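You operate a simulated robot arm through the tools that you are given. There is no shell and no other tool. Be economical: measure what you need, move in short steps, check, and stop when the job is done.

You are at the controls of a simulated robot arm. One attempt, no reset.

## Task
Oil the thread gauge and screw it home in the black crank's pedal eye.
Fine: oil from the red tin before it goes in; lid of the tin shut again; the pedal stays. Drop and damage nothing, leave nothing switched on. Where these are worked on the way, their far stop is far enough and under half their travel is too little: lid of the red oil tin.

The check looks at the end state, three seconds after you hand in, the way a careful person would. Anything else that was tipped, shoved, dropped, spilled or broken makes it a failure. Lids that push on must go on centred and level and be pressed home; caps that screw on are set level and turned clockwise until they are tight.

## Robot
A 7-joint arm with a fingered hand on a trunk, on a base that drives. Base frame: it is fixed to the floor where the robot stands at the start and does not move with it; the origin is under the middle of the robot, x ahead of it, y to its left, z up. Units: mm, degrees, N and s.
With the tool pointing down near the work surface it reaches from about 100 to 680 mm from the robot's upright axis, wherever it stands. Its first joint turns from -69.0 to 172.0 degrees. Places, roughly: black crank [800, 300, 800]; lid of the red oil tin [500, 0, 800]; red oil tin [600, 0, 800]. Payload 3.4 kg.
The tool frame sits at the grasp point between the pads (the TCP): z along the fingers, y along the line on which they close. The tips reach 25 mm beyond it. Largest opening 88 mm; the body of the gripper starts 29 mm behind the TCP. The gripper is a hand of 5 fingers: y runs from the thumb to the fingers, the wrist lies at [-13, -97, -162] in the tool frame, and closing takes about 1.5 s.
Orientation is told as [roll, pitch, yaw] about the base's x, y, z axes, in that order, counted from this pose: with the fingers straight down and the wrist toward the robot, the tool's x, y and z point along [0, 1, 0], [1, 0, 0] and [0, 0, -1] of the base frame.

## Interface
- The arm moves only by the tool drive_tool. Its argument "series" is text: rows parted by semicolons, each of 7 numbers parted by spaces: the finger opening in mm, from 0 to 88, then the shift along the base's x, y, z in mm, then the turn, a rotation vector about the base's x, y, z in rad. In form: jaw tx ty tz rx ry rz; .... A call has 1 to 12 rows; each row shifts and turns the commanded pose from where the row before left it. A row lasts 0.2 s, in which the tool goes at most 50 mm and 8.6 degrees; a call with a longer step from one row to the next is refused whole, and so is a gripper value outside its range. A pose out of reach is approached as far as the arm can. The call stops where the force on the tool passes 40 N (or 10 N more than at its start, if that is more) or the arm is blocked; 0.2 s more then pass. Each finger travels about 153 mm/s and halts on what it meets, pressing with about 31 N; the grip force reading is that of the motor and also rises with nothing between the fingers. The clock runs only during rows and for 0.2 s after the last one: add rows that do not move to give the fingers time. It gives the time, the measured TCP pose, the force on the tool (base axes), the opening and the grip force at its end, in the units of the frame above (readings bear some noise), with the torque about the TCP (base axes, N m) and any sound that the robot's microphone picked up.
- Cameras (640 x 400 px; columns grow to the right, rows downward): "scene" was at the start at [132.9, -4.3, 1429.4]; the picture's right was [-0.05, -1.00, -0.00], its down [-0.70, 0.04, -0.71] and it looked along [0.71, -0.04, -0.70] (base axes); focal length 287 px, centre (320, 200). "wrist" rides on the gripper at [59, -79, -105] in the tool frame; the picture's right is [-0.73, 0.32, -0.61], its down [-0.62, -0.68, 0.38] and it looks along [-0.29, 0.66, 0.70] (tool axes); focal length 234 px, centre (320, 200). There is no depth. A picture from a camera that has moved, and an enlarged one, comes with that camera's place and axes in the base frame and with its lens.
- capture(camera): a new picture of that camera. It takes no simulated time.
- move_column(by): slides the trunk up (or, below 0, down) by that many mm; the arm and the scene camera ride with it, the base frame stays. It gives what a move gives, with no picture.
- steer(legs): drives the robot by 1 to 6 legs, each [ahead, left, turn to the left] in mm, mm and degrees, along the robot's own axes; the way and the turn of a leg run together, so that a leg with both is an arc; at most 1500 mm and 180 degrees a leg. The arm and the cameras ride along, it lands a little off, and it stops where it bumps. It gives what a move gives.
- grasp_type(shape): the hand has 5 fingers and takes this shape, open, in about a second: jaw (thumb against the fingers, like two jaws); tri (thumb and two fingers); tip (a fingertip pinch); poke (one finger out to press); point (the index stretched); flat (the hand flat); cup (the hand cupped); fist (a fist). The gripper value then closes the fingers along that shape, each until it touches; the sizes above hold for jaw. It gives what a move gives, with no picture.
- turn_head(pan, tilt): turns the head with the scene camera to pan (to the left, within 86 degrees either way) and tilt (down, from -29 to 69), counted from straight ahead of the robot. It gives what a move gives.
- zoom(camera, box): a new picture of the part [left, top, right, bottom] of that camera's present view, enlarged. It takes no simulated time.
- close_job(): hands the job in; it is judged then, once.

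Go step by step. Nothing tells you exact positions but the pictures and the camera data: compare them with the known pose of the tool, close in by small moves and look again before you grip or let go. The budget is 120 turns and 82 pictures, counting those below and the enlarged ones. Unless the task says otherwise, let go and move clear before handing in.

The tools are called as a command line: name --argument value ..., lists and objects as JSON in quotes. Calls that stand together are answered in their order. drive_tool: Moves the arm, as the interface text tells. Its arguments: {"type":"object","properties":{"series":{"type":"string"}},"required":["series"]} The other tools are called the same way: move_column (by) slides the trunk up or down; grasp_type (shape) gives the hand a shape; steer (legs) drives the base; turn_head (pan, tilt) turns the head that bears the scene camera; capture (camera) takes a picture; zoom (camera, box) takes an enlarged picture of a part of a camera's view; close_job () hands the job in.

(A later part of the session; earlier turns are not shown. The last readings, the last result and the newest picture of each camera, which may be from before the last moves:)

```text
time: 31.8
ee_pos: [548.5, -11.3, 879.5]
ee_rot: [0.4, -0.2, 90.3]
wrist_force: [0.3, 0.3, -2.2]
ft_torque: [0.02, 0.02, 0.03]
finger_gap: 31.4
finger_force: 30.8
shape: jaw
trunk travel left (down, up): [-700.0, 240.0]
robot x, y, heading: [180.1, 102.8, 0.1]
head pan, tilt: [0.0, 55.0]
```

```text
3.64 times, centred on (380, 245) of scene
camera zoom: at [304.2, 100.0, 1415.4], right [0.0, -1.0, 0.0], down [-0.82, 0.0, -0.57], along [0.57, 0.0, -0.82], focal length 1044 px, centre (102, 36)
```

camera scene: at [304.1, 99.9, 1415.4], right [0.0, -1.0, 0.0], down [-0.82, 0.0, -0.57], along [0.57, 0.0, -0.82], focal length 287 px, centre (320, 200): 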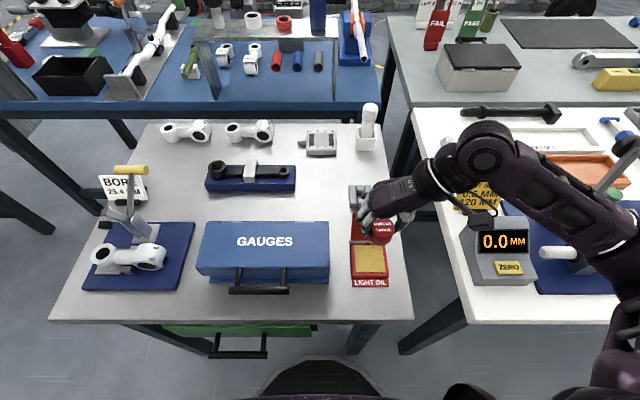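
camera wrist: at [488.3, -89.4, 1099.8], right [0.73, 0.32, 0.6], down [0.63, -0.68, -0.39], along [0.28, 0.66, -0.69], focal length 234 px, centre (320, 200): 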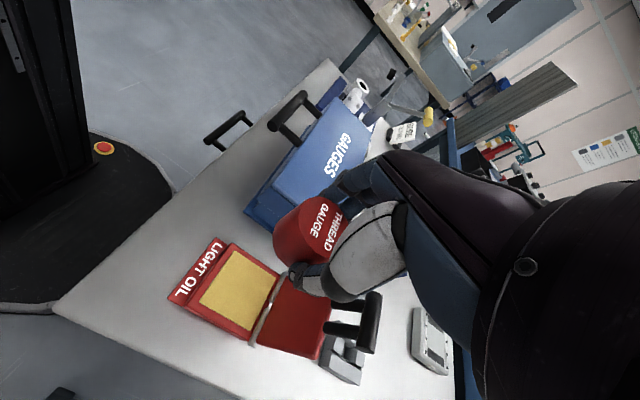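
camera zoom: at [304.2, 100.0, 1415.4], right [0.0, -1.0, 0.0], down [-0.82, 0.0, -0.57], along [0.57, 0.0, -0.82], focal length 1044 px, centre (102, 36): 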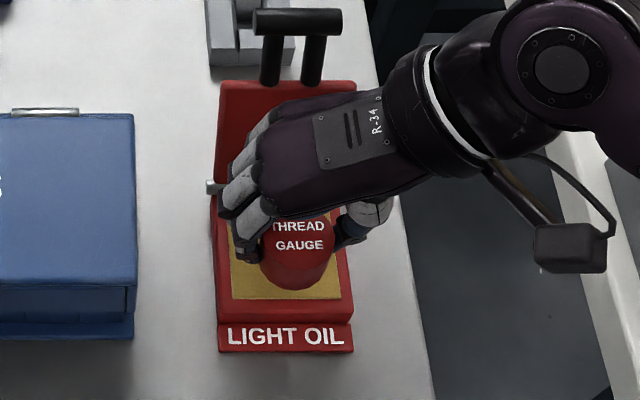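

drive_tool --series "22 0 0 -2 0 0 0; 22 0 0 -2 0 0 0; 22 0 0 0 0 0 0"

drive_tool --series "22 0 0 -2 0 0 0; 22 0 0 -1 0 0 0; 22 0 0 0 0 0 0; 22 0 0 0 0 0 0"

zoom --camera "wrist" --box '[160, 140, 400, 390]'

```text
time: 32.6
ee_pos: [548.6, -12.7, 875.3]
ee_rot: [0.4, -0.2, 90.3]
wrist_force: [0.8, 0.7, 3.5]
ft_torque: [0.03, -0.02, 0.0]
finger_gap: 31.4
finger_force: 31.1
shape: jaw
trunk travel left (down, up): [-700.0, 240.0]
robot x, y, heading: [180.6, 102.5, -0.0]
head pan, tilt: [0.0, 55.0]
```

```text
time: 33.6
ee_pos: [546.8, -11.1, 873.2]
ee_rot: [0.1, -0.3, 90.3]
wrist_force: [3.9, -3.1, 26.1]
ft_torque: [0.0, -0.09, -0.05]
finger_gap: 32.3
finger_force: 31.0
shape: jaw
trunk travel left (down, up): [-700.0, 240.0]
robot x, y, heading: [182.0, 95.5, 0.2]
head pan, tilt: [0.0, 55.0]
```

```text
1.60 times, centred on (280, 265) of wrist
camera zoom: at [489.6, -92.5, 978.6], right [0.73, 0.32, 0.61], down [0.63, -0.68, -0.39], along [0.29, 0.66, -0.69], focal length 375 px, centre (384, 96)
```

zoom: 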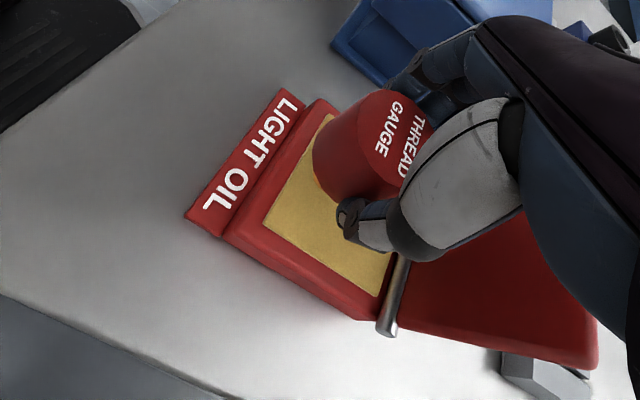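

The thread tip has pressed onto the oil pad (26 N, and the knob shifted slightly in the grip). I'll lift out and look.

drive_tool --series "22 0 0 5 0 0 0; 22 0 0 15 0 0 0; 22 0 0 30 0 0 0; 22 0 0 35 0 0 0; 22 0 0 35 0 0 0; 22 0 0 35 0 0 0; 22 0 0 10 0 0 0"

zoom --camera "scene" --box '[320, 180, 440, 300]'

zoom --camera "wrist" --box '[160, 140, 400, 390]'

```text
time: 35.2
ee_pos: [548.3, -12.7, 1036.8]
ee_rot: [0.3, -0.1, 90.4]
wrist_force: [0.7, -0.1, -1.0]
ft_torque: [-0.01, -0.01, 0.02]
finger_gap: 32.2
finger_force: 30.6
shape: jaw
trunk travel left (down, up): [-700.0, 240.0]
robot x, y, heading: [178.1, 99.9, -0.1]
head pan, tilt: [0.0, 55.0]
```

```text
3.33 times, centred on (380, 240) of scene
camera zoom: at [304.1, 99.9, 1415.4], right [0.0, -1.0, 0.0], down [-0.82, 0.0, -0.57], along [0.57, 0.0, -0.82], focal length 957 px, centre (120, 67)
```

zoom: 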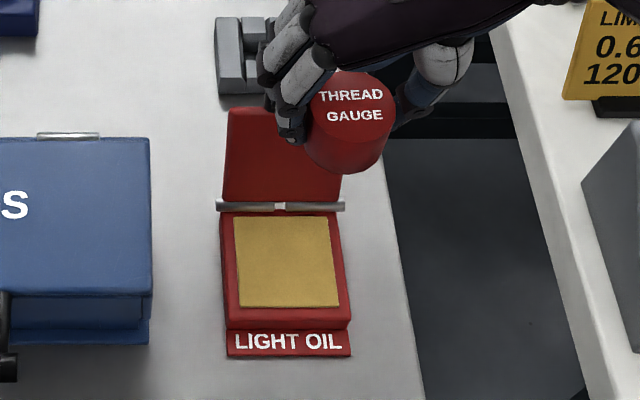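

```text
1.60 times, centred on (280, 265) of wrist
camera zoom: at [490.8, -93.1, 1142.8], right [0.73, 0.33, 0.6], down [0.63, -0.68, -0.39], along [0.28, 0.66, -0.7], focal length 375 px, centre (384, 96)
```

zoom: 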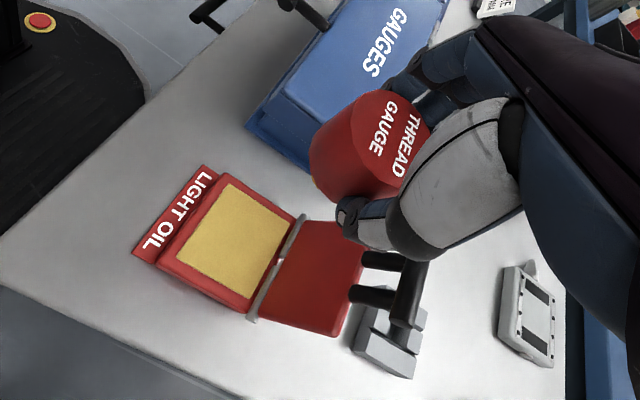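

zoom --camera "scene" --box '[365, 175, 415, 215]'

zoom --camera "wrist" --box '[260, 180, 360, 290]'

```text
10.00 times, centred on (390, 195) of scene
camera zoom: at [304.1, 99.9, 1415.4], right [0.0, -1.0, 0.0], down [-0.82, 0.0, -0.57], along [0.57, 0.0, -0.82], focal length 2872 px, centre (-380, 250)
```

zoom: 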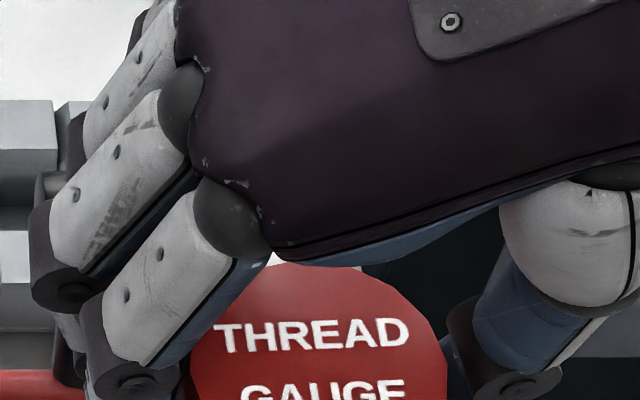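

```text
3.64 times, centred on (310, 235) of wrist
camera zoom: at [490.8, -93.1, 1142.8], right [0.73, 0.33, 0.6], down [0.63, -0.68, -0.39], along [0.28, 0.66, -0.7], focal length 852 px, centre (356, 73)
```

zoom: 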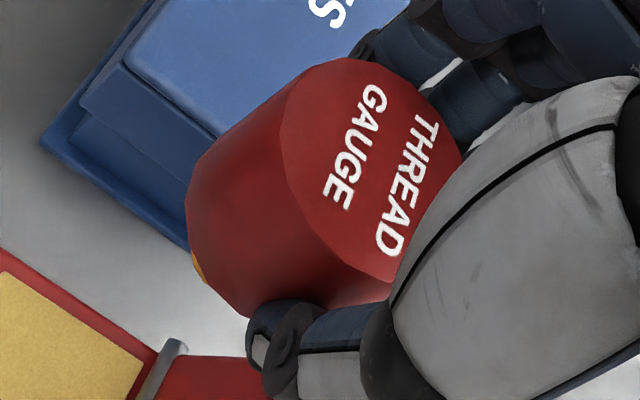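

A trace of yellow on the thread stub shows that it's oiled. Next I'll carry it to the crank's small eye, whose top centre I measured at about (803,198,836).

drive_tool --series "22 28.3 23 0 0 0 0; 22 28.3 23 0 0 0 0; 22 28.3 23 0 0 0 0; 22 28.3 23 -10 0 0 0; 22 28.3 23 -20 0 0 0; 22 28.3 23 -20 0 0 0; 22 28.3 23 -20 0 0 0; 22 28.3 23 -20 0 0 0; 22 28.3 23 -20 0 0 0"

capture --camera "wrist"

zoom --camera "scene" --box '[200, 110, 360, 210]'

```text
time: 37.2
ee_pos: [780.0, 177.0, 941.9]
ee_rot: [0.3, -0.3, 90.5]
wrist_force: [-0.3, 0.6, -0.1]
ft_torque: [-0.02, -0.01, 0.01]
finger_gap: 31.6
finger_force: 30.7
shape: jaw
out of reach, approached as far as the arm can: row 9
trunk travel left (down, up): [-700.0, 240.0]
robot x, y, heading: [181.0, 99.6, -0.1]
head pan, tilt: [0.0, 55.0]
```

```text
35 pictures are left
camera wrist: at [723.2, 96.3, 1047.8], right [0.73, 0.33, 0.61], down [0.63, -0.68, -0.39], along [0.28, 0.66, -0.69], focal length 234 px, centre (320, 200)
```

wrist: 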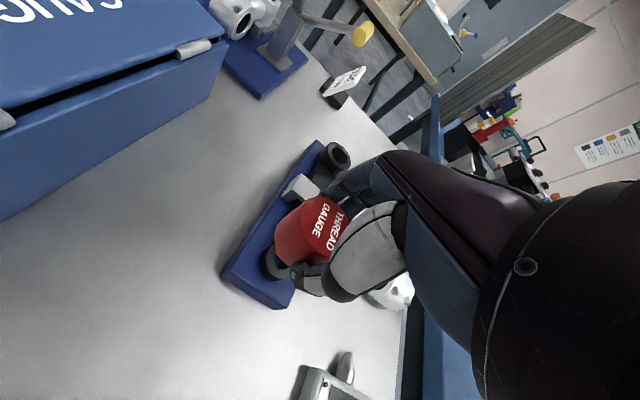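

```text
4.00 times, centred on (280, 160) of scene
camera zoom: at [304.2, 98.5, 1415.4], right [0.0, -1.0, 0.0], down [-0.82, 0.0, -0.57], along [0.57, 0.0, -0.82], focal length 1149 px, centre (480, 360)
```

zoom: 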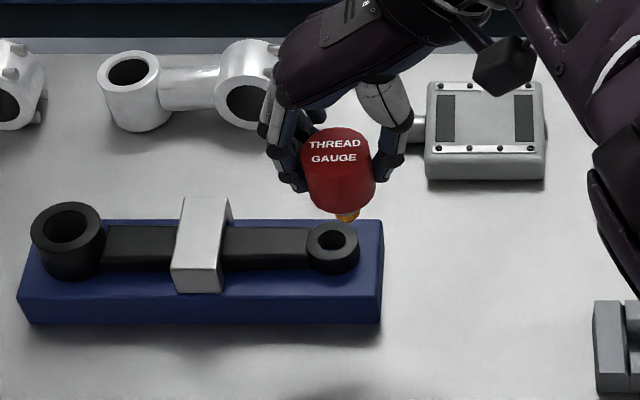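

It's oiled (yellow tip), but yaw 90 is at the limit of reach here. I'll shift the base a bit ahead and left to gain turning room.

steer --legs '[[40, 60, 0]]'

```text
time: 38.2
ee_pos: [820.7, 237.2, 941.2]
ee_rot: [0.3, 0.0, 90.3]
wrist_force: [-0.4, 0.3, -0.9]
ft_torque: [-0.01, 0.02, -0.04]
finger_gap: 32.0
finger_force: 30.9
shape: jaw
trunk travel left (down, up): [-700.0, 240.0]
robot x, y, heading: [220.9, 163.5, 0.1]
head pan, tilt: [0.0, 55.0]
```

drive_tool --series "22 -4.5 -11 -6 0 0 0.13; 22 -4 -10 -10 0 0 0.13; 22 -4 -10 -10 0 0 0.13; 22 -4.5 -10 -10 0 0 0.13; 22 0 0 0 0 0 0"

zoom --camera "wrist" --box '[200, 140, 360, 320]'

zoom --camera "scene" --box '[240, 120, 360, 200]'

```text
time: 39.5
ee_pos: [790.0, 224.8, 955.1]
ee_rot: [0.3, -0.3, 110.1]
wrist_force: [-0.2, -0.4, -1.0]
ft_torque: [0.0, 0.0, 0.01]
finger_gap: 31.9
finger_force: 30.8
shape: jaw
out of reach, approached as far as the arm can: row 1, 2, 3, 4
trunk travel left (down, up): [-700.0, 240.0]
robot x, y, heading: [216.9, 157.7, -0.0]
head pan, tilt: [0.0, 55.0]
```

```text
2.22 times, centred on (280, 230) of wrist
camera zoom: at [763.5, 128.2, 1059.6], right [0.57, 0.55, 0.61], down [0.82, -0.42, -0.39], along [0.04, 0.72, -0.69], focal length 520 px, centre (409, 133)
```

zoom: 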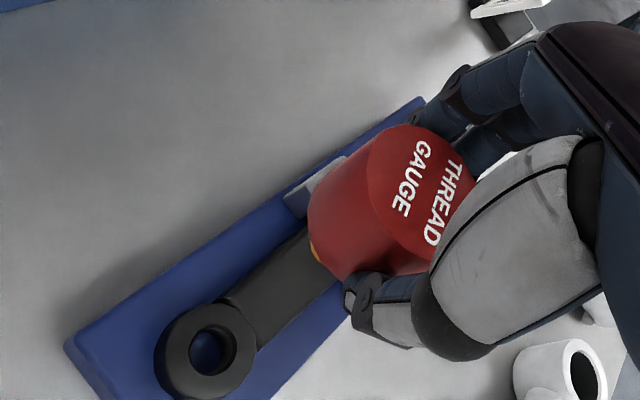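

```text
5.00 times, centred on (300, 160) of scene
camera zoom: at [344.1, 159.7, 1415.4], right [0.0, -1.0, 0.0], down [-0.82, 0.0, -0.57], along [0.57, 0.0, -0.82], focal length 1436 px, centre (420, 400)
```

zoom: 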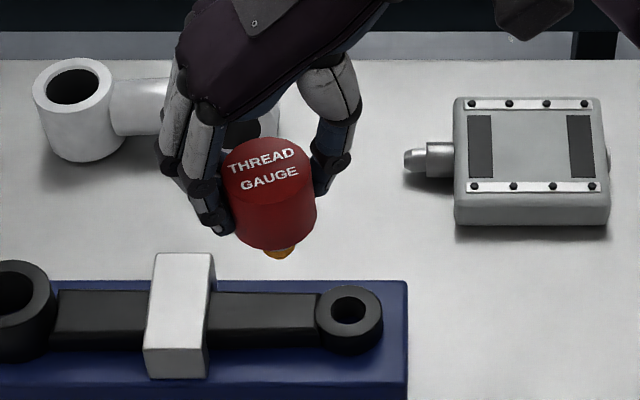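

drive_tool --series "22 2 -5 -3 0 0 -0.145; 22 2 -5 -6 0 0 -0.145; 22 2 -5 -8 0 0 -0.145; 22 2 -5 -11 0 0 -0.145; 22 2.5 -5 -11 0 0 -0.145; 22 3 -4 -11 0 0 -0.145; 22 0 0 0 0 0 0"

```text
time: 41.0
ee_pos: [805.3, 196.2, 904.0]
ee_rot: [0.1, -0.3, 60.1]
wrist_force: [-0.3, 0.2, -0.9]
ft_torque: [0.0, 0.0, -0.01]
finger_gap: 31.3
finger_force: 30.9
shape: jaw
trunk travel left (down, up): [-700.0, 240.0]
robot x, y, heading: [219.2, 159.5, -0.4]
head pan, tilt: [0.0, 55.0]
```

Now within reach at yaw 60, just above the eye. I'll check the alignment.

zoom --camera "wrist" --box '[220, 160, 360, 320]'

zoom --camera "scene" --box '[265, 130, 345, 200]'

```text
2.50 times, centred on (290, 240) of wrist
camera zoom: at [714.6, 154.5, 1009.4], right [0.79, -0.09, 0.61], down [0.2, -0.9, -0.39], along [0.58, 0.43, -0.69], focal length 585 px, centre (395, 100)
```

zoom: 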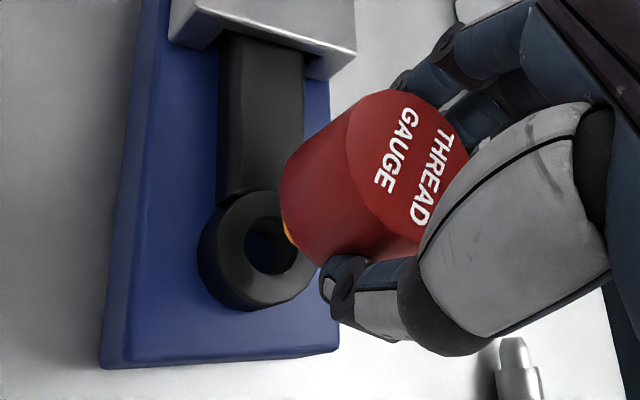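

```text
5.71 times, centred on (305, 165) of scene
camera zoom: at [344.2, 159.8, 1415.4], right [0.0, -1.0, 0.0], down [-0.82, 0.0, -0.57], along [0.57, 0.0, -0.82], focal length 1641 px, centre (406, 400)
```

zoom: 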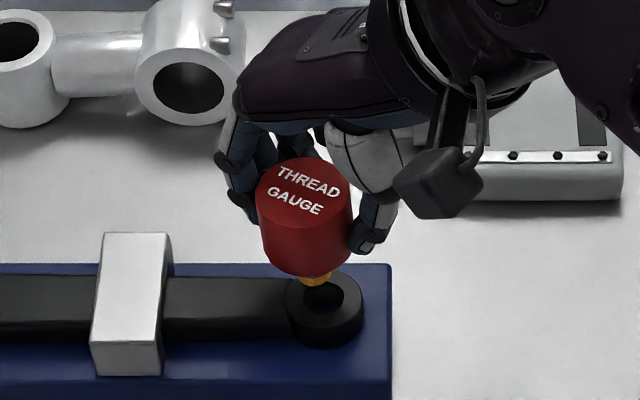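

The gauge sits about (+4,+6) mm off the eye. I'll shift it, lower a little, and look again.

drive_tool --series "22 -4 -5.5 0 0 0 0; 22 0 0 -6 0 0 0; 22 0 0 0 0 0 0"

zoom --camera "wrist" --box '[220, 180, 340, 290]'

zoom --camera "scene" --box '[275, 150, 335, 200]'

```text
time: 41.9
ee_pos: [799.6, 189.7, 899.1]
ee_rot: [0.2, -0.3, 60.2]
wrist_force: [-0.1, 0.3, -1.0]
ft_torque: [-0.03, -0.01, 0.02]
finger_gap: 31.9
finger_force: 30.8
shape: jaw
trunk travel left (down, up): [-700.0, 240.0]
robot x, y, heading: [217.8, 160.7, 0.1]
head pan, tilt: [0.0, 55.0]
```

```text
3.64 times, centred on (280, 235) of wrist
camera zoom: at [710.4, 148.7, 1003.2], right [0.79, -0.08, 0.61], down [0.2, -0.9, -0.39], along [0.58, 0.43, -0.69], focal length 852 px, centre (466, 73)
```

zoom: 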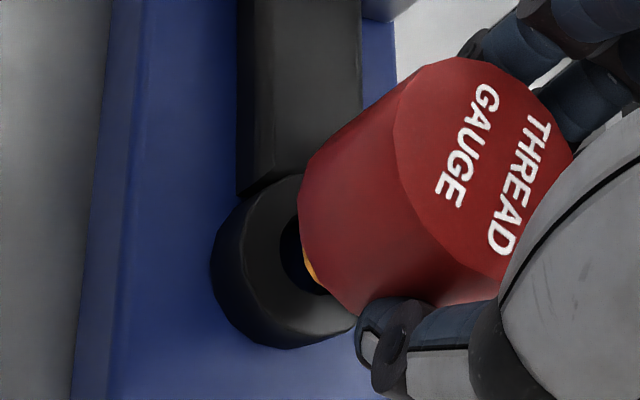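

```text
8.00 times, centred on (305, 175) of scene
camera zoom: at [344.0, 159.5, 1415.4], right [0.0, -1.0, 0.0], down [-0.82, 0.0, -0.57], along [0.57, 0.0, -0.82], focal length 2298 px, centre (440, 400)
```

zoom: 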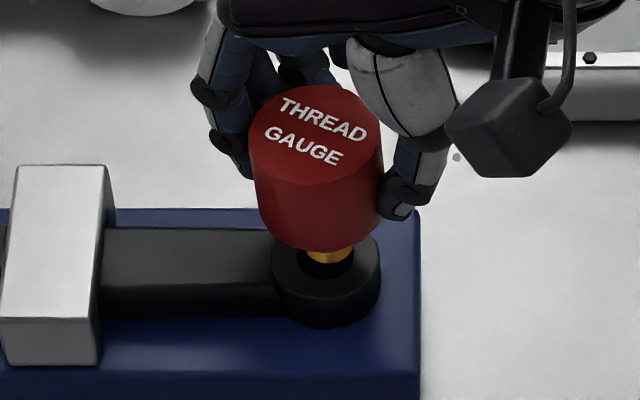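

Nearly aligned by both views. A tiny nudge, then I'll lower gently until it touches.

drive_tool --series "22 0.8 0.8 0 0 0 0; 22 0 0 -3 0 0 0; 22 0 0 -2 0 0 0; 22 0 0 0 0 0 0"

drive_tool --series "22 0 0 -2 0 0 0; 22 0 0 -2 0 0 0; 22 0 0 0 0 0 0"

zoom --camera "scene" --box '[275, 150, 335, 200]'

```text
time: 42.9
ee_pos: [800.5, 189.9, 893.0]
ee_rot: [0.1, -0.3, 60.3]
wrist_force: [-0.3, 0.7, -0.7]
ft_torque: [0.01, 0.01, -0.02]
finger_gap: 31.8
finger_force: 30.6
shape: jaw
trunk travel left (down, up): [-700.0, 240.0]
robot x, y, heading: [221.4, 161.7, -0.1]
head pan, tilt: [0.0, 55.0]
```

```text
time: 43.6
ee_pos: [800.8, 189.6, 890.5]
ee_rot: [0.1, -0.3, 60.2]
wrist_force: [-4.9, -1.6, -0.5]
ft_torque: [0.14, 0.04, 0.09]
finger_gap: 30.8
finger_force: 31.0
shape: jaw
trunk travel left (down, up): [-700.0, 240.0]
robot x, y, heading: [220.8, 158.8, -0.2]
head pan, tilt: [0.0, 55.0]
```

```text
8.00 times, centred on (305, 175) of scene
camera zoom: at [342.5, 159.1, 1415.6], right [0.0, -1.0, 0.0], down [-0.82, 0.0, -0.57], along [0.57, 0.0, -0.82], focal length 2298 px, centre (440, 400)
```

zoom: 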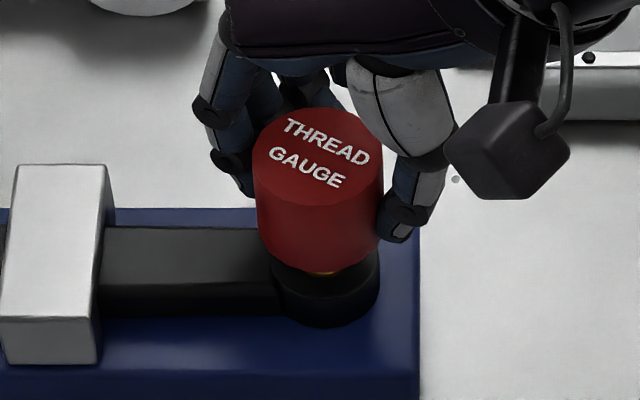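

The tip has entered the eye (small side force, none in z). Now I'll turn clockwise about the gauge axis with a light downward press.

drive_tool --series "22 -0.5 0 -1 0 0 0; 22 -0.91 0.28 -0.1 0 0 -0.1396; 22 -0.85 0.39 -0.1 0 0 -0.1396; 22 -0.8 0.52 -0.1 0 0 -0.1396; 22 -0.72 0.62 -0.1 0 0 -0.1396; 22 -0.63 0.72 -0.1 0 0 -0.1396; 22 0 0 0 0 0 0"

zoom --camera "scene" --box '[275, 150, 335, 200]'

```text
time: 45.2
ee_pos: [795.9, 192.3, 889.6]
ee_rot: [0.2, -0.4, 20.1]
wrist_force: [-4.2, -5.5, 4.3]
ft_torque: [-0.02, -0.07, 0.0]
finger_gap: 30.2
finger_force: 30.8
shape: jaw
trunk travel left (down, up): [-700.0, 240.0]
robot x, y, heading: [217.6, 160.7, -0.1]
head pan, tilt: [0.0, 55.0]
```

```text
8.00 times, centred on (305, 175) of scene
camera zoom: at [341.9, 158.0, 1415.6], right [0.0, -1.0, 0.0], down [-0.82, 0.0, -0.57], along [0.57, 0.0, -0.82], focal length 2298 px, centre (440, 400)
```

zoom: 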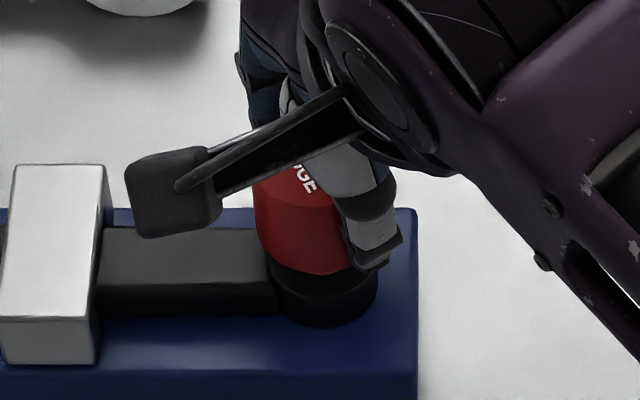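

drive_tool --series "22 -0.9 0.3 -0.2 0 0 -0.1396; 22 -0.41 0.86 -0.2 0 0 -0.1396; 22 -0.27 0.91 -0.2 0 0 -0.1396; 22 -0.16 0.93 -0.2 0 0 -0.1396; 22 0 0.95 -0.2 0 0 -0.1396; 22 0.11 0.94 -0.2 0 0 -0.1396; 22 0.24 0.92 -0.2 0 0 -0.1396; 22 0.38 0.88 -0.2 0 0 -0.1396; 22 0.48 0.81 -0.2 0 0 -0.1396; 22 0 0 0 0 0 0"

capture --camera "scene"

```text
time: 47.5
ee_pos: [829.4, 137.3, 847.3]
ee_rot: [-0.4, -1.0, -52.8]
wrist_force: [0.9, -0.2, -0.3]
ft_torque: [0.0, 0.01, 0.03]
finger_gap: 19.2
finger_force: 30.8
shape: jaw
out of reach, approached as far as the arm can: row 6, 7, 8, 9
trunk travel left (down, up): [-700.0, 240.0]
robot x, y, heading: [219.1, 160.1, -0.1]
head pan, tilt: [0.0, 55.0]
```

```text
25 pictures are left
camera scene: at [344.1, 159.9, 1415.4], right [0.0, -1.0, 0.0], down [-0.82, 0.0, -0.57], along [0.57, 0.0, -0.82], focal length 287 px, centre (320, 200)
```

scene: 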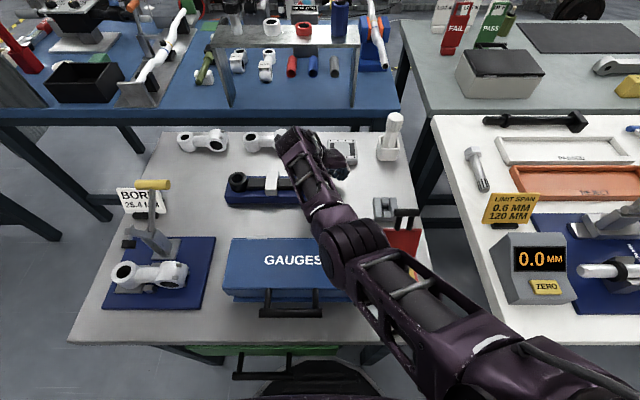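

The arm ran out of joint range and swung off, so the hand has left the knob. I'll look before moving.

capture --camera "wrist"

zoom --camera "scene" --box '[220, 110, 400, 230]'

```text
24 pictures are left
camera wrist: at [827.5, 235.9, 950.5], right [-0.39, -0.68, 0.62], down [-0.91, 0.16, -0.39], along [0.17, -0.71, -0.68], focal length 234 px, centre (320, 200)
```

wrist: 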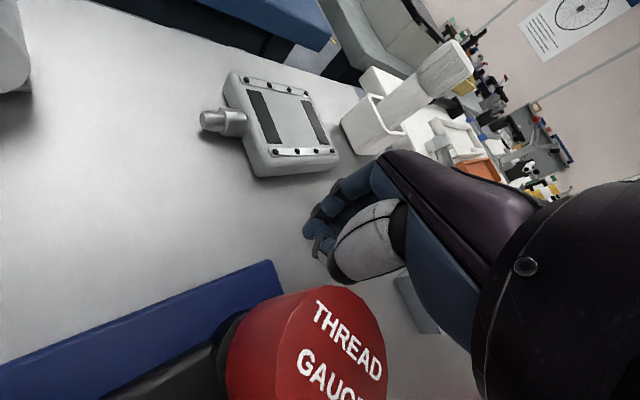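

```text
3.33 times, centred on (310, 170) of scene
camera zoom: at [344.1, 159.9, 1415.4], right [0.0, -1.0, 0.0], down [-0.82, 0.0, -0.57], along [0.57, 0.0, -0.82], focal length 957 px, centre (353, 300)
```

zoom: 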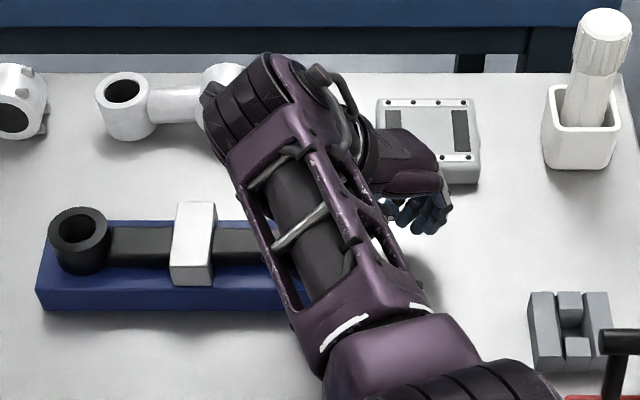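

The gauge still stands upright in the eye. I'll raise the hand straight up, and move the base left so the shoulder lines up better and gives more turning range.

drive_tool --series "22 0 0 20 0 0 0; 22 0 0 30 0 0 0; 22 0 0 30 0 0 0; 22 0 0 30 0 0 0; 50 0 0 30 0 0 0; 88 0 0 0 0 0 0; 88 0 0 0 0 0 0"

steer --legs '[[0, 120, 0]]'

capture --camera "scene"

```text
time: 49.0
ee_pos: [878.7, 155.7, 961.5]
ee_rot: [0.1, -0.3, -51.8]
wrist_force: [1.2, 0.9, 0.6]
ft_torque: [-0.01, 0.0, -0.01]
finger_gap: 87.5
finger_force: 0.0
shape: jaw
out of reach, approached as far as the arm can: row 1, 2, 3, 4, 5
trunk travel left (down, up): [-700.0, 240.0]
robot x, y, heading: [224.0, 160.7, 0.0]
head pan, tilt: [0.0, 55.0]
```

```text
time: 50.3
ee_pos: [878.6, 274.2, 961.2]
ee_rot: [0.0, -0.3, -51.9]
wrist_force: [0.5, 0.0, -0.1]
ft_torque: [-0.01, -0.03, 0.01]
finger_gap: 87.7
finger_force: 0.1
shape: jaw
trunk travel left (down, up): [-700.0, 240.0]
robot x, y, heading: [220.4, 276.7, 0.1]
head pan, tilt: [0.0, 55.0]
```

```text
22 pictures are left
camera scene: at [344.1, 278.7, 1415.4], right [0.0, -1.0, 0.0], down [-0.82, 0.0, -0.57], along [0.57, 0.0, -0.82], focal length 287 px, centre (320, 200)
```

scene: 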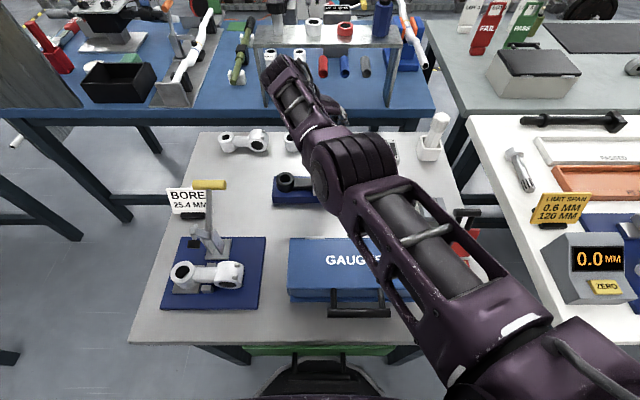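

drive_tool --series "88 -6.3 -6.4 5 0 0 0.148; 88 -6.3 -6.4 5 0 0 0.148; 88 -6.3 -6.4 0 0 0 0.148; 88 -6.3 -6.4 0 0 0 0.148; 88 -6.3 -6.4 0 0 0 0.148; 88 -6.3 -6.4 0 0 0 0.148; 88 -6.3 -6.4 0 0 0 0.148; 88 -6.3 -6.4 0 0 0 0.148; 88 -6.3 -6.4 0 0 0 0.148; 88 -6.3 -6.4 0 0 0 0.148; 88 -6.3 -6.4 0 0 0 0.148; 88 -6.3 -6.4 0 0 0 0.148"

drive_tool --series "88 0 0 0 0 0 0.148; 88 0 0 0 0 0 0.148; 88 0 0 0 0 0 0.148; 88 0 0 0 0 0 0.148; 88 0 0 0 0 0 0.148; 88 0 0 0 0 0 0.148; 88 0 0 0 0 0 0"

capture --camera "wrist"

zoom --camera "scene" --box '[300, 130, 420, 210]'

```text
time: 52.9
ee_pos: [862.9, 233.0, 924.0]
ee_rot: [0.0, -0.4, 50.1]
wrist_force: [0.3, -0.5, -0.4]
ft_torque: [-0.01, 0.01, 0.01]
finger_gap: 87.8
finger_force: 0.1
shape: jaw
out of reach, approached as far as the arm can: row 1, 7, 8, 9, 10, 11, 12
trunk travel left (down, up): [-700.0, 240.0]
robot x, y, heading: [221.0, 279.2, 0.1]
head pan, tilt: [0.0, 55.0]
```

```text
time: 54.5
ee_pos: [839.1, 222.5, 933.0]
ee_rot: [-1.0, -0.1, 89.7]
wrist_force: [0.6, -0.1, -0.7]
ft_torque: [0.01, 0.01, 0.02]
finger_gap: 87.9
finger_force: 0.1
shape: jaw
out of reach, approached as far as the arm can: row 4, 5, 6
trunk travel left (down, up): [-700.0, 240.0]
robot x, y, heading: [219.4, 277.4, 0.3]
head pan, tilt: [0.0, 55.0]
```

```text
21 pictures are left
camera wrist: at [779.7, 142.4, 1037.6], right [0.72, 0.32, 0.62], down [0.63, -0.68, -0.37], along [0.3, 0.66, -0.69], focal length 234 px, centre (320, 200)
```

wrist: 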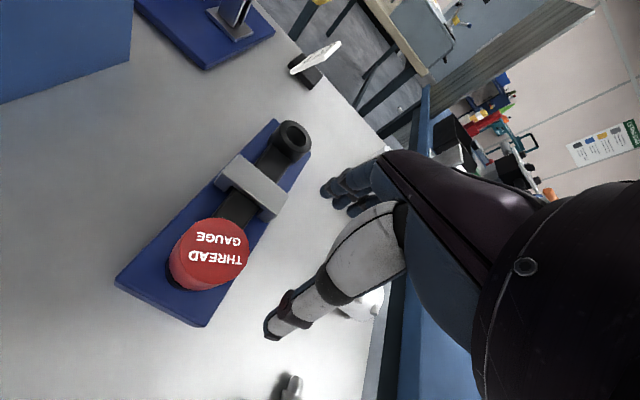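

```text
5.00 times, centred on (360, 170) of scene
camera zoom: at [344.0, 278.4, 1415.4], right [0.0, -1.0, 0.0], down [-0.82, 0.0, -0.57], along [0.57, 0.0, -0.82], focal length 1436 px, centre (120, 350)
```

zoom: 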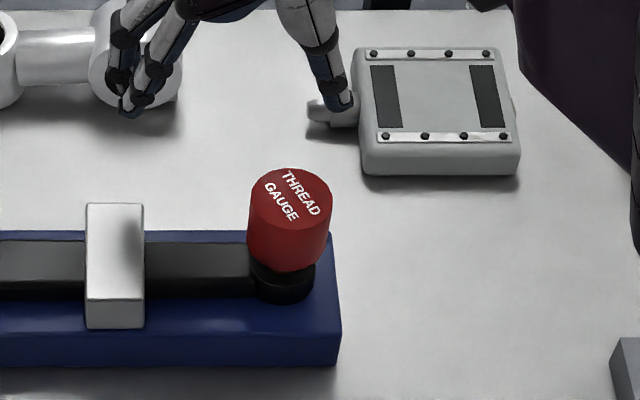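

The gauge stands upright in the eye, waiting to be screwed. I'll bring the open hand back around it.

drive_tool --series "88 -18 -16 0 0 0 0; 88 -17.5 -16 0 0 0 0; 88 0 0 0 0 0 0"

```text
time: 55.3
ee_pos: [840.2, 199.8, 929.0]
ee_rot: [-1.1, -0.1, 89.6]
wrist_force: [0.0, 0.0, 0.1]
ft_torque: [0.02, -0.01, 0.0]
finger_gap: 88.0
finger_force: 0.1
shape: jaw
out of reach, approached as far as the arm can: row 1, 2
trunk travel left (down, up): [-700.0, 240.0]
robot x, y, heading: [221.2, 277.7, -0.2]
head pan, tilt: [0.0, 55.0]
```

The arm appears stuck in an awkward elbow configuration. I'll retreat up and back to a neutral pose first.

drive_tool --series "88 0 0 30 0 0 -0.14; 88 0 0 30 0 0 -0.14; 88 -18 1 16 0 0 -0.14; 88 -18 1 16 0 0 -0.14; 88 -18 1 16 0 0 -0.14; 88 -18 1 16 0 0 -0.14; 88 -18 1 16 0 0 -0.14; 88 -18 1 16 0 0 -0.14; 88 -18 1 16 0 0 -0.14; 88 -18 1 0 0 0 -0.14; 88 -18 1 0 0 0 -0.14; 88 0 0 0 0 0 0"

capture --camera "scene"

```text
time: 57.9
ee_pos: [949.7, 220.5, 1096.0]
ee_rot: [-1.0, 0.0, 1.4]
wrist_force: [-1.0, 0.6, 0.0]
ft_torque: [-0.03, -0.03, 0.0]
finger_gap: 87.6
finger_force: 0.1
shape: jaw
out of reach, approached as far as the arm can: row 1, 2, 3, 4, 5, 6, 7, 8, 9, 10, 11
trunk travel left (down, up): [-700.0, 240.0]
robot x, y, heading: [220.4, 277.1, -0.2]
head pan, tilt: [0.0, 55.0]
```

```text
19 pictures are left
camera scene: at [344.2, 278.0, 1415.4], right [0.0, -1.0, 0.0], down [-0.82, 0.0, -0.57], along [0.57, 0.0, -0.82], focal length 287 px, centre (320, 200)
```

scene: 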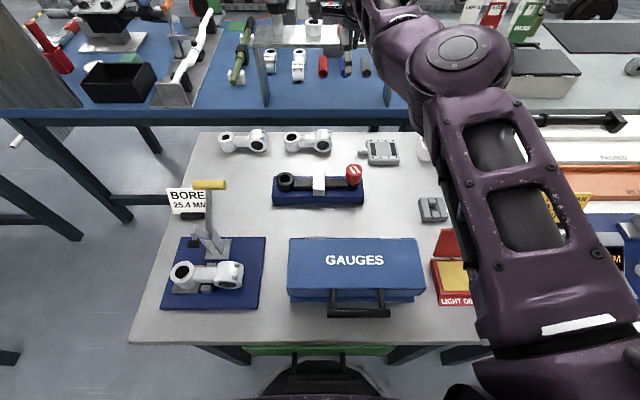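

The elbow seems flipped and jammed with the hand far out. I'll back the base away to get free space for sorting the arm out.

steer --legs '[[-300, 0, 0]]'

drive_tool --series "88 40 0 0 0 0 0; 88 40 0 0 0 0 0; 88 40 0 0 0 0 0; 88 40 0 0 0 0 0; 88 40 0 0 0 0 0; 88 40 0 0 0 0 0"

```text
time: 59.9
ee_pos: [650.9, 220.4, 1097.4]
ee_rot: [-1.0, -0.1, 1.4]
wrist_force: [0.3, -0.2, -0.3]
ft_torque: [0.02, 0.02, 0.0]
finger_gap: 87.9
finger_force: 0.1
shape: jaw
trunk travel left (down, up): [-700.0, 240.0]
robot x, y, heading: [-79.9, 280.0, -0.1]
head pan, tilt: [0.0, 55.0]
```

```text
time: 61.3
ee_pos: [653.8, 211.7, 1086.2]
ee_rot: [-1.0, -0.2, 1.4]
wrist_force: [0.5, -0.1, 0.2]
ft_torque: [0.02, 0.01, 0.02]
finger_gap: 87.8
finger_force: 0.1
shape: jaw
out of reach, approached as far as the arm can: row 1, 2, 3, 4, 5, 6
trunk travel left (down, up): [-700.0, 240.0]
robot x, y, heading: [-76.1, 277.5, 0.1]
head pan, tilt: [0.0, 55.0]
```

drive_tool --series "88 40 0 -25 0 0 0; 88 40 0 -25 0 0 0; 88 40 0 -25 0 0 0; 88 40 0 -25 0 0 0; 88 30 0 -20 0 0 0; 88 0 0 0 0 0 0"

capture --camera "scene"

```text
time: 62.7
ee_pos: [653.5, 194.7, 996.1]
ee_rot: [-1.0, -0.2, 1.4]
wrist_force: [-0.2, 0.8, 0.7]
ft_torque: [0.0, -0.01, 0.0]
finger_gap: 87.8
finger_force: 0.1
shape: jaw
out of reach, approached as far as the arm can: row 1, 2, 3, 4, 5
trunk travel left (down, up): [-700.0, 240.0]
robot x, y, heading: [-80.4, 278.4, 0.2]
head pan, tilt: [0.0, 55.0]
```

```text
18 pictures are left
camera scene: at [44.9, 278.9, 1415.4], right [0.0, -1.0, 0.0], down [-0.82, 0.0, -0.57], along [0.57, 0.0, -0.82], focal length 287 px, centre (320, 200)
```

scene: 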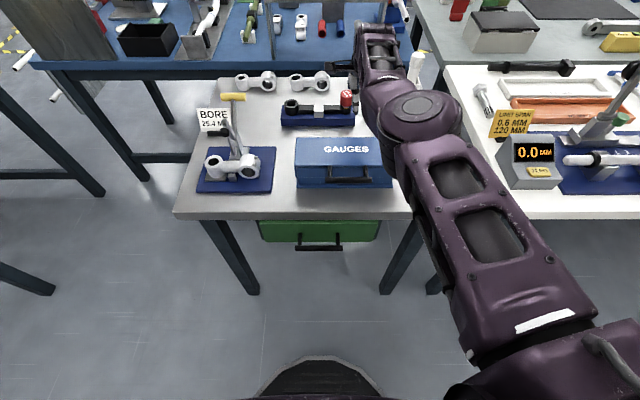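

drive_tool --series "88 -45 0 8 0 0 0; 88 -45 0 8 0 0 0; 88 -45 0 8 0 0 0; 88 -45 0 8 0 0 0; 88 -45 0 8 0 0 0; 88 -45 0 8 0 0 0; 88 -45 0 8 0 0 0; 88 -45 0 8 0 0 0; 88 -45 0 8 0 0 0; 88 -45 0 8 0 0 0"

```text
time: 64.6
ee_pos: [483.7, 116.5, 913.7]
ee_rot: [-9.1, -3.0, -2.7]
wrist_force: [-0.5, 0.6, 2.0]
ft_torque: [-0.04, -0.13, -0.04]
finger_gap: 87.7
finger_force: 0.0
shape: jaw
out of reach, approached as far as the arm can: row 2, 3, 4, 5, 6, 7, 8, 9
trunk travel left (down, up): [-700.0, 240.0]
robot x, y, heading: [-77.6, 278.6, -0.2]
head pan, tilt: [0.0, 55.0]
stopped in row 9: the arm was blocked; the commanded pose is now the measured one
```

The arm was blocked near the GAUGES box, and the commanded pose is now reset to the measured one. I'll look.

capture --camera "scene"

capture --camera "wrist"

```text
17 pictures are left
camera scene: at [44.3, 278.5, 1415.5], right [0.0, -1.0, 0.0], down [-0.82, 0.0, -0.57], along [0.57, 0.0, -0.82], focal length 287 px, centre (320, 200)
```

scene: 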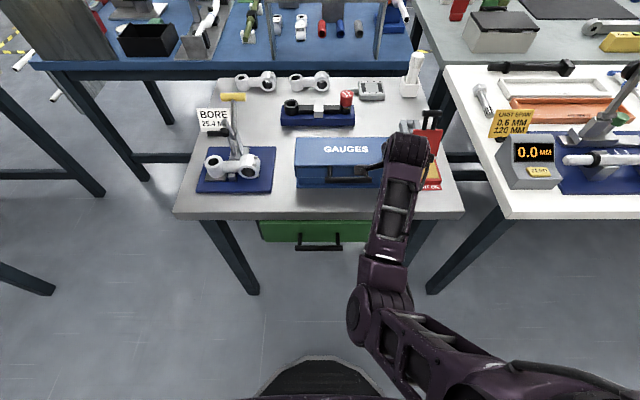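

```text
16 pictures are left
camera wrist: at [403.2, 194.3, 1004.3], right [0.26, -0.63, 0.73], down [-0.7, -0.64, -0.32], along [0.67, -0.43, -0.61], focal length 234 px, centre (320, 200)
```

wrist: 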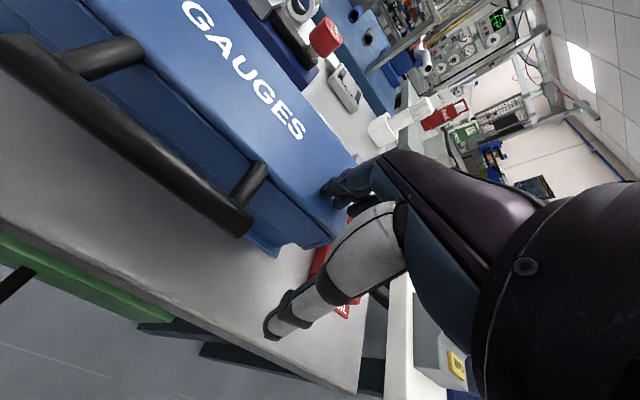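

The box seems undisturbed. I'll rise straight up and level the hand.

drive_tool --series "88 0 0 20 0 0 0; 88 0 0 25 0 0 0; 88 0 0 25 0.08 0.026 0.023; 88 0 0 25 0.08 0.026 0.023; 88 0 0 25 0 0 0; 88 0 0 25 0 0 0; 88 0 0 0 0 0 0"

```text
time: 66.2
ee_pos: [559.9, 107.1, 992.0]
ee_rot: [0.1, 0.2, -0.4]
wrist_force: [-0.1, 0.6, -0.7]
ft_torque: [0.0, 0.0, 0.0]
finger_gap: 87.8
finger_force: 0.1
shape: jaw
out of reach, approached as far as the arm can: row 2, 3, 4, 5, 6
trunk travel left (down, up): [-700.0, 240.0]
robot x, y, heading: [-77.3, 279.8, 0.0]
head pan, tilt: [0.0, 55.0]
```

drive_tool --series "88 0 -8 15 0 0 0.143; 88 0 -8 15 0 0 0.143; 88 -16 -8 10 0 0 0.143; 88 -16 -8 5 0 0 0.143; 88 -16 -8 5 0 0 0.143; 88 -16 -8 0 0 0 0.143; 88 -16 -8 0 0 0 0.143; 88 -16 -8 0 0 0 0.143; 88 -16 -8 0 0 0 0.143; 88 -16 -8 0 0 0 0.143; 88 -16 -8 0 0 0 0.143; 88 0 0 0 0 0 0"

capture --camera "scene"

```text
time: 68.8
ee_pos: [421.4, 13.2, 1035.7]
ee_rot: [0.0, 0.3, 89.8]
wrist_force: [0.4, -0.4, 0.3]
ft_torque: [0.02, -0.01, 0.01]
finger_gap: 87.8
finger_force: 0.0
shape: jaw
out of reach, approached as far as the arm can: row 1, 3
trunk travel left (down, up): [-700.0, 240.0]
robot x, y, heading: [-75.7, 282.1, -0.4]
head pan, tilt: [0.0, 55.0]
```

```text
15 pictures are left
camera scene: at [45.4, 279.0, 1415.4], right [0.0, -1.0, 0.0], down [-0.82, 0.0, -0.57], along [0.57, 0.0, -0.82], focal length 287 px, centre (320, 200)
```

scene: 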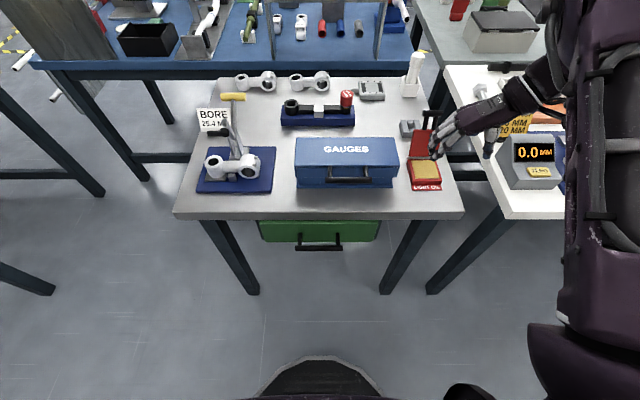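

The posture is back to normal (elbow out right). I'll drive back in, to a place slightly left of where I stood before.

steer --legs '[[301, -75, 0]]'

drive_tool --series "88 10 35 -10 0 0 -0.03; 88 10 35 -10 0 0 -0.03; 88 10 35 -10 0 0 -0.03; 88 10 35 -10 0 0 -0.03; 88 10 35 -10 0 0 -0.03; 88 10 35 -10 0 0 -0.03; 88 10 35 -10 0 0 -0.03; 88 0 0 0 0 0 0"

```text
time: 70.9
ee_pos: [723.2, -62.8, 1035.9]
ee_rot: [0.0, 0.4, 89.7]
wrist_force: [-0.1, -0.1, -0.3]
ft_torque: [0.01, -0.04, 0.03]
finger_gap: 88.0
finger_force: 0.0
shape: jaw
trunk travel left (down, up): [-700.0, 240.0]
robot x, y, heading: [223.0, 202.7, -0.0]
head pan, tilt: [0.0, 55.0]
```

```text
time: 72.7
ee_pos: [796.4, 179.6, 964.2]
ee_rot: [0.2, 0.0, 77.7]
wrist_force: [-0.2, 0.6, -1.3]
ft_torque: [-0.01, 0.0, 0.01]
finger_gap: 87.7
finger_force: 0.0
shape: jaw
out of reach, approached as far as the arm can: row 7
trunk travel left (down, up): [-700.0, 240.0]
robot x, y, heading: [222.6, 203.1, -0.5]
head pan, tilt: [0.0, 55.0]
```

steer --legs '[[28, 0, 0]]'

drive_tool --series "88 -10 4 -10 0 0 0; 88 -10 4 -10 0 0 0; 88 0 3 -10 0 0 0; 88 0 0 0 0 0 0"

zoom --camera "scene" --box '[280, 130, 380, 210]'

zoom --camera "wrist" --box '[180, 160, 380, 340]'

```text
time: 73.5
ee_pos: [823.2, 178.3, 965.3]
ee_rot: [0.2, 0.3, 77.7]
wrist_force: [-0.7, -0.4, 1.2]
ft_torque: [-0.01, 0.02, -0.02]
finger_gap: 87.8
finger_force: 0.0
shape: jaw
trunk travel left (down, up): [-700.0, 240.0]
robot x, y, heading: [251.1, 203.1, -0.3]
head pan, tilt: [0.0, 55.0]
```

```text
time: 74.5
ee_pos: [818.0, 177.7, 932.5]
ee_rot: [0.3, 0.2, 77.7]
wrist_force: [0.9, 0.5, -0.7]
ft_torque: [-0.03, 0.01, 0.0]
finger_gap: 87.9
finger_force: 0.0
shape: jaw
out of reach, approached as far as the arm can: row 1, 2
trunk travel left (down, up): [-700.0, 240.0]
robot x, y, heading: [252.6, 202.6, -0.4]
head pan, tilt: [0.0, 55.0]
```

```text
5.00 times, centred on (330, 170) of scene
camera zoom: at [373.1, 202.3, 1415.4], right [0.0, -1.0, 0.0], down [-0.82, 0.0, -0.57], along [0.57, 0.0, -0.82], focal length 1436 px, centre (270, 350)
```

zoom: 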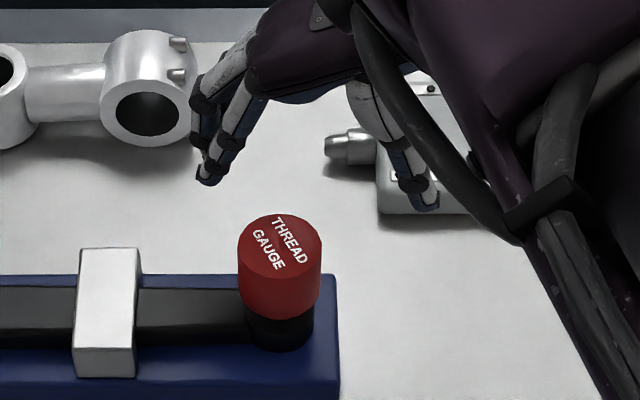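

```text
2.22 times, centred on (280, 250) of wrist
camera zoom: at [743.9, 113.0, 1038.5], right [0.78, 0.16, 0.6], down [0.46, -0.8, -0.38], along [0.42, 0.58, -0.7], focal length 520 px, centre (409, 89)
```

zoom: 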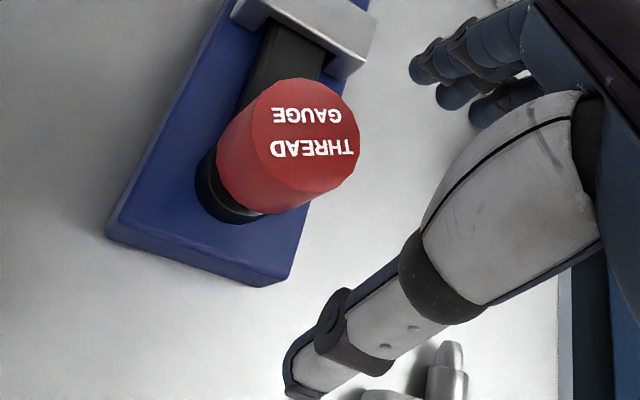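

drive_tool --series "88 0 0 0 0 0 -0.137; 88 0 2 0 0 0 -0.137; 88 -9.5 5 0 0 0 0; 88 -9.8 6.6 0 0 0 0; 88 0 0 0 0 0 0"

```text
time: 75.8
ee_pos: [831.2, 161.7, 923.1]
ee_rot: [0.4, 0.2, 62.0]
wrist_force: [-0.4, 0.7, 0.1]
ft_torque: [-0.01, -0.01, 0.02]
finger_gap: 87.9
finger_force: 0.0
shape: jaw
out of reach, approached as far as the arm can: row 1, 2, 3, 4
trunk travel left (down, up): [-700.0, 240.0]
robot x, y, heading: [249.6, 200.4, -0.1]
head pan, tilt: [0.0, 55.0]
```

The arm is drifting into that jam again. I'll rise and fold back to the posture that worked (yaw 90, close in), then approach the eye with the base rather than the arm.

drive_tool --series "88 0 -5 30 0 0 0.1; 88 0 -5 30 0 0 0.1; 88 -10 -10 30 0 0 0.1; 88 -25 -10 15 0 0 0.1; 88 -30 -10 10 0 0 0.1; 88 -35 -10 0 0 0 0; 88 -35 -10 0 0 0 0; 88 -35 -10 0 0 0 0; 88 -35 -5 0 0 0 0; 88 -10 0 0 0 0 0; 88 0 0 0 0 0 0"

```text
time: 78.2
ee_pos: [617.2, 74.8, 1034.5]
ee_rot: [0.9, -0.5, 89.6]
wrist_force: [-0.4, 0.7, -0.6]
ft_torque: [-0.01, -0.03, 0.02]
finger_gap: 88.0
finger_force: 0.1
shape: jaw
out of reach, approached as far as the arm can: row 7, 9
trunk travel left (down, up): [-700.0, 240.0]
robot x, y, heading: [249.3, 204.3, -0.2]
head pan, tilt: [0.0, 55.0]
```

steer --legs '[[-31, -43, 0]]'

drive_tool --series "88 26.6 20 0 0 0 -0.061; 88 26.6 20 0 0 0 -0.061; 88 26.6 20 -5 0 0 -0.061; 88 26.6 20 -10 0 0 -0.061; 88 26.6 20 -20 0 0 -0.061; 88 26.6 20 -20 0 0 -0.061; 88 26.6 20 -20 0 0 -0.061; 88 26.6 20 -25 0 0 -0.061; 88 0 0 0 0 0 0"

```text
time: 79.1
ee_pos: [588.0, 34.1, 1035.9]
ee_rot: [0.7, -0.8, 89.8]
wrist_force: [-0.3, 0.1, -0.4]
ft_torque: [-0.02, 0.01, -0.01]
finger_gap: 88.2
finger_force: 0.0
shape: jaw
trunk travel left (down, up): [-700.0, 240.0]
robot x, y, heading: [218.7, 157.9, -0.1]
head pan, tilt: [0.0, 55.0]
```

```text
time: 81.1
ee_pos: [821.5, 136.6, 934.1]
ee_rot: [0.7, -0.7, 61.5]
wrist_force: [0.3, -0.1, -0.2]
ft_torque: [0.0, 0.01, -0.02]
finger_gap: 87.7
finger_force: 0.0
shape: jaw
out of reach, approached as far as the arm can: row 1, 2, 3, 4, 5, 6
trunk travel left (down, up): [-700.0, 240.0]
robot x, y, heading: [218.8, 162.7, -0.2]
head pan, tilt: [0.0, 55.0]
```

capture --camera "scene"

```text
12 pictures are left
camera scene: at [341.7, 159.8, 1415.5], right [0.0, -1.0, 0.0], down [-0.82, 0.0, -0.57], along [0.57, 0.0, -0.82], focal length 287 px, centre (320, 200)
```

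scene: 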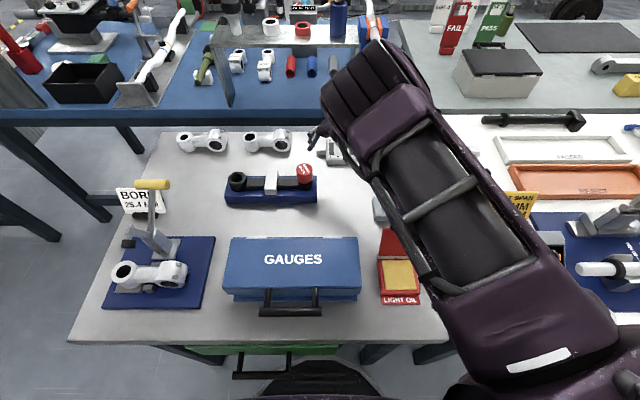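

The elbow is now high and to the left, where originally it was out right. I'll fold back and roll the hand so that it points left. That should swing the elbow out right again.

drive_tool --series "88 0 -3 30 0 0 0.07; 88 -15 -5 30 0 0 0.07; 88 -25 -10 30 0 0 0.07; 88 -30 -10 20 0 0 0.07; 88 -30 -10 10 0 0 0.07; 88 -30 -10 0 0 0 0.07; 88 -30 -10 0 0 0 0.07; 88 -30 -10 0 0 0 0; 88 -30 -10 0 0 0 0; 88 0 0 0 0 0 0"

drive_tool --series "88 0 0 5 0.145 0 0; 88 0 0 5 0.145 0 0; 88 0 0 5 0.145 0 0; 88 0 0 5 0.145 0 0; 88 0 0 5 0.145 0 0; 88 0 0 5 0.145 0 0; 88 0 0 5 0.145 0 0; 88 0 0 5 0.145 0 0; 88 0 0 5 0.145 0 0; 88 0 0 0 0 0 0"

capture --camera "scene"

```text
time: 83.3
ee_pos: [613.8, 34.7, 1047.9]
ee_rot: [1.1, -1.4, 88.9]
wrist_force: [0.0, 1.4, 0.3]
ft_torque: [-0.01, 0.03, 0.0]
finger_gap: 87.9
finger_force: 0.0
shape: jaw
out of reach, approached as far as the arm can: row 3, 4, 5, 6, 7
trunk travel left (down, up): [-700.0, 240.0]
robot x, y, heading: [218.0, 158.3, -0.2]
head pan, tilt: [0.0, 55.0]
```

```text
time: 85.5
ee_pos: [471.2, -38.3, 1109.6]
ee_rot: [2.0, -75.6, 88.4]
wrist_force: [-0.1, -0.1, -0.3]
ft_torque: [-0.03, -0.03, 0.01]
finger_gap: 87.9
finger_force: 0.1
shape: jaw
out of reach, approached as far as the arm can: row 1, 2, 3, 4, 5, 6, 8, 9
trunk travel left (down, up): [-700.0, 240.0]
robot x, y, heading: [219.8, 162.1, -0.3]
head pan, tilt: [0.0, 55.0]
```

```text
11 pictures are left
camera scene: at [343.1, 160.5, 1415.4], right [0.0, -1.0, 0.0], down [-0.82, 0.0, -0.57], along [0.57, 0.0, -0.82], focal length 287 px, centre (320, 200)
```

scene: 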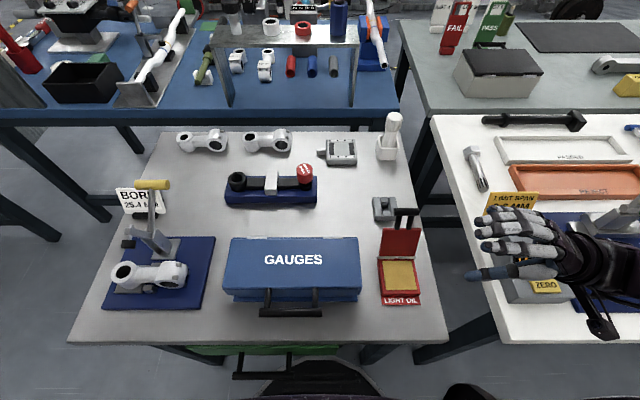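

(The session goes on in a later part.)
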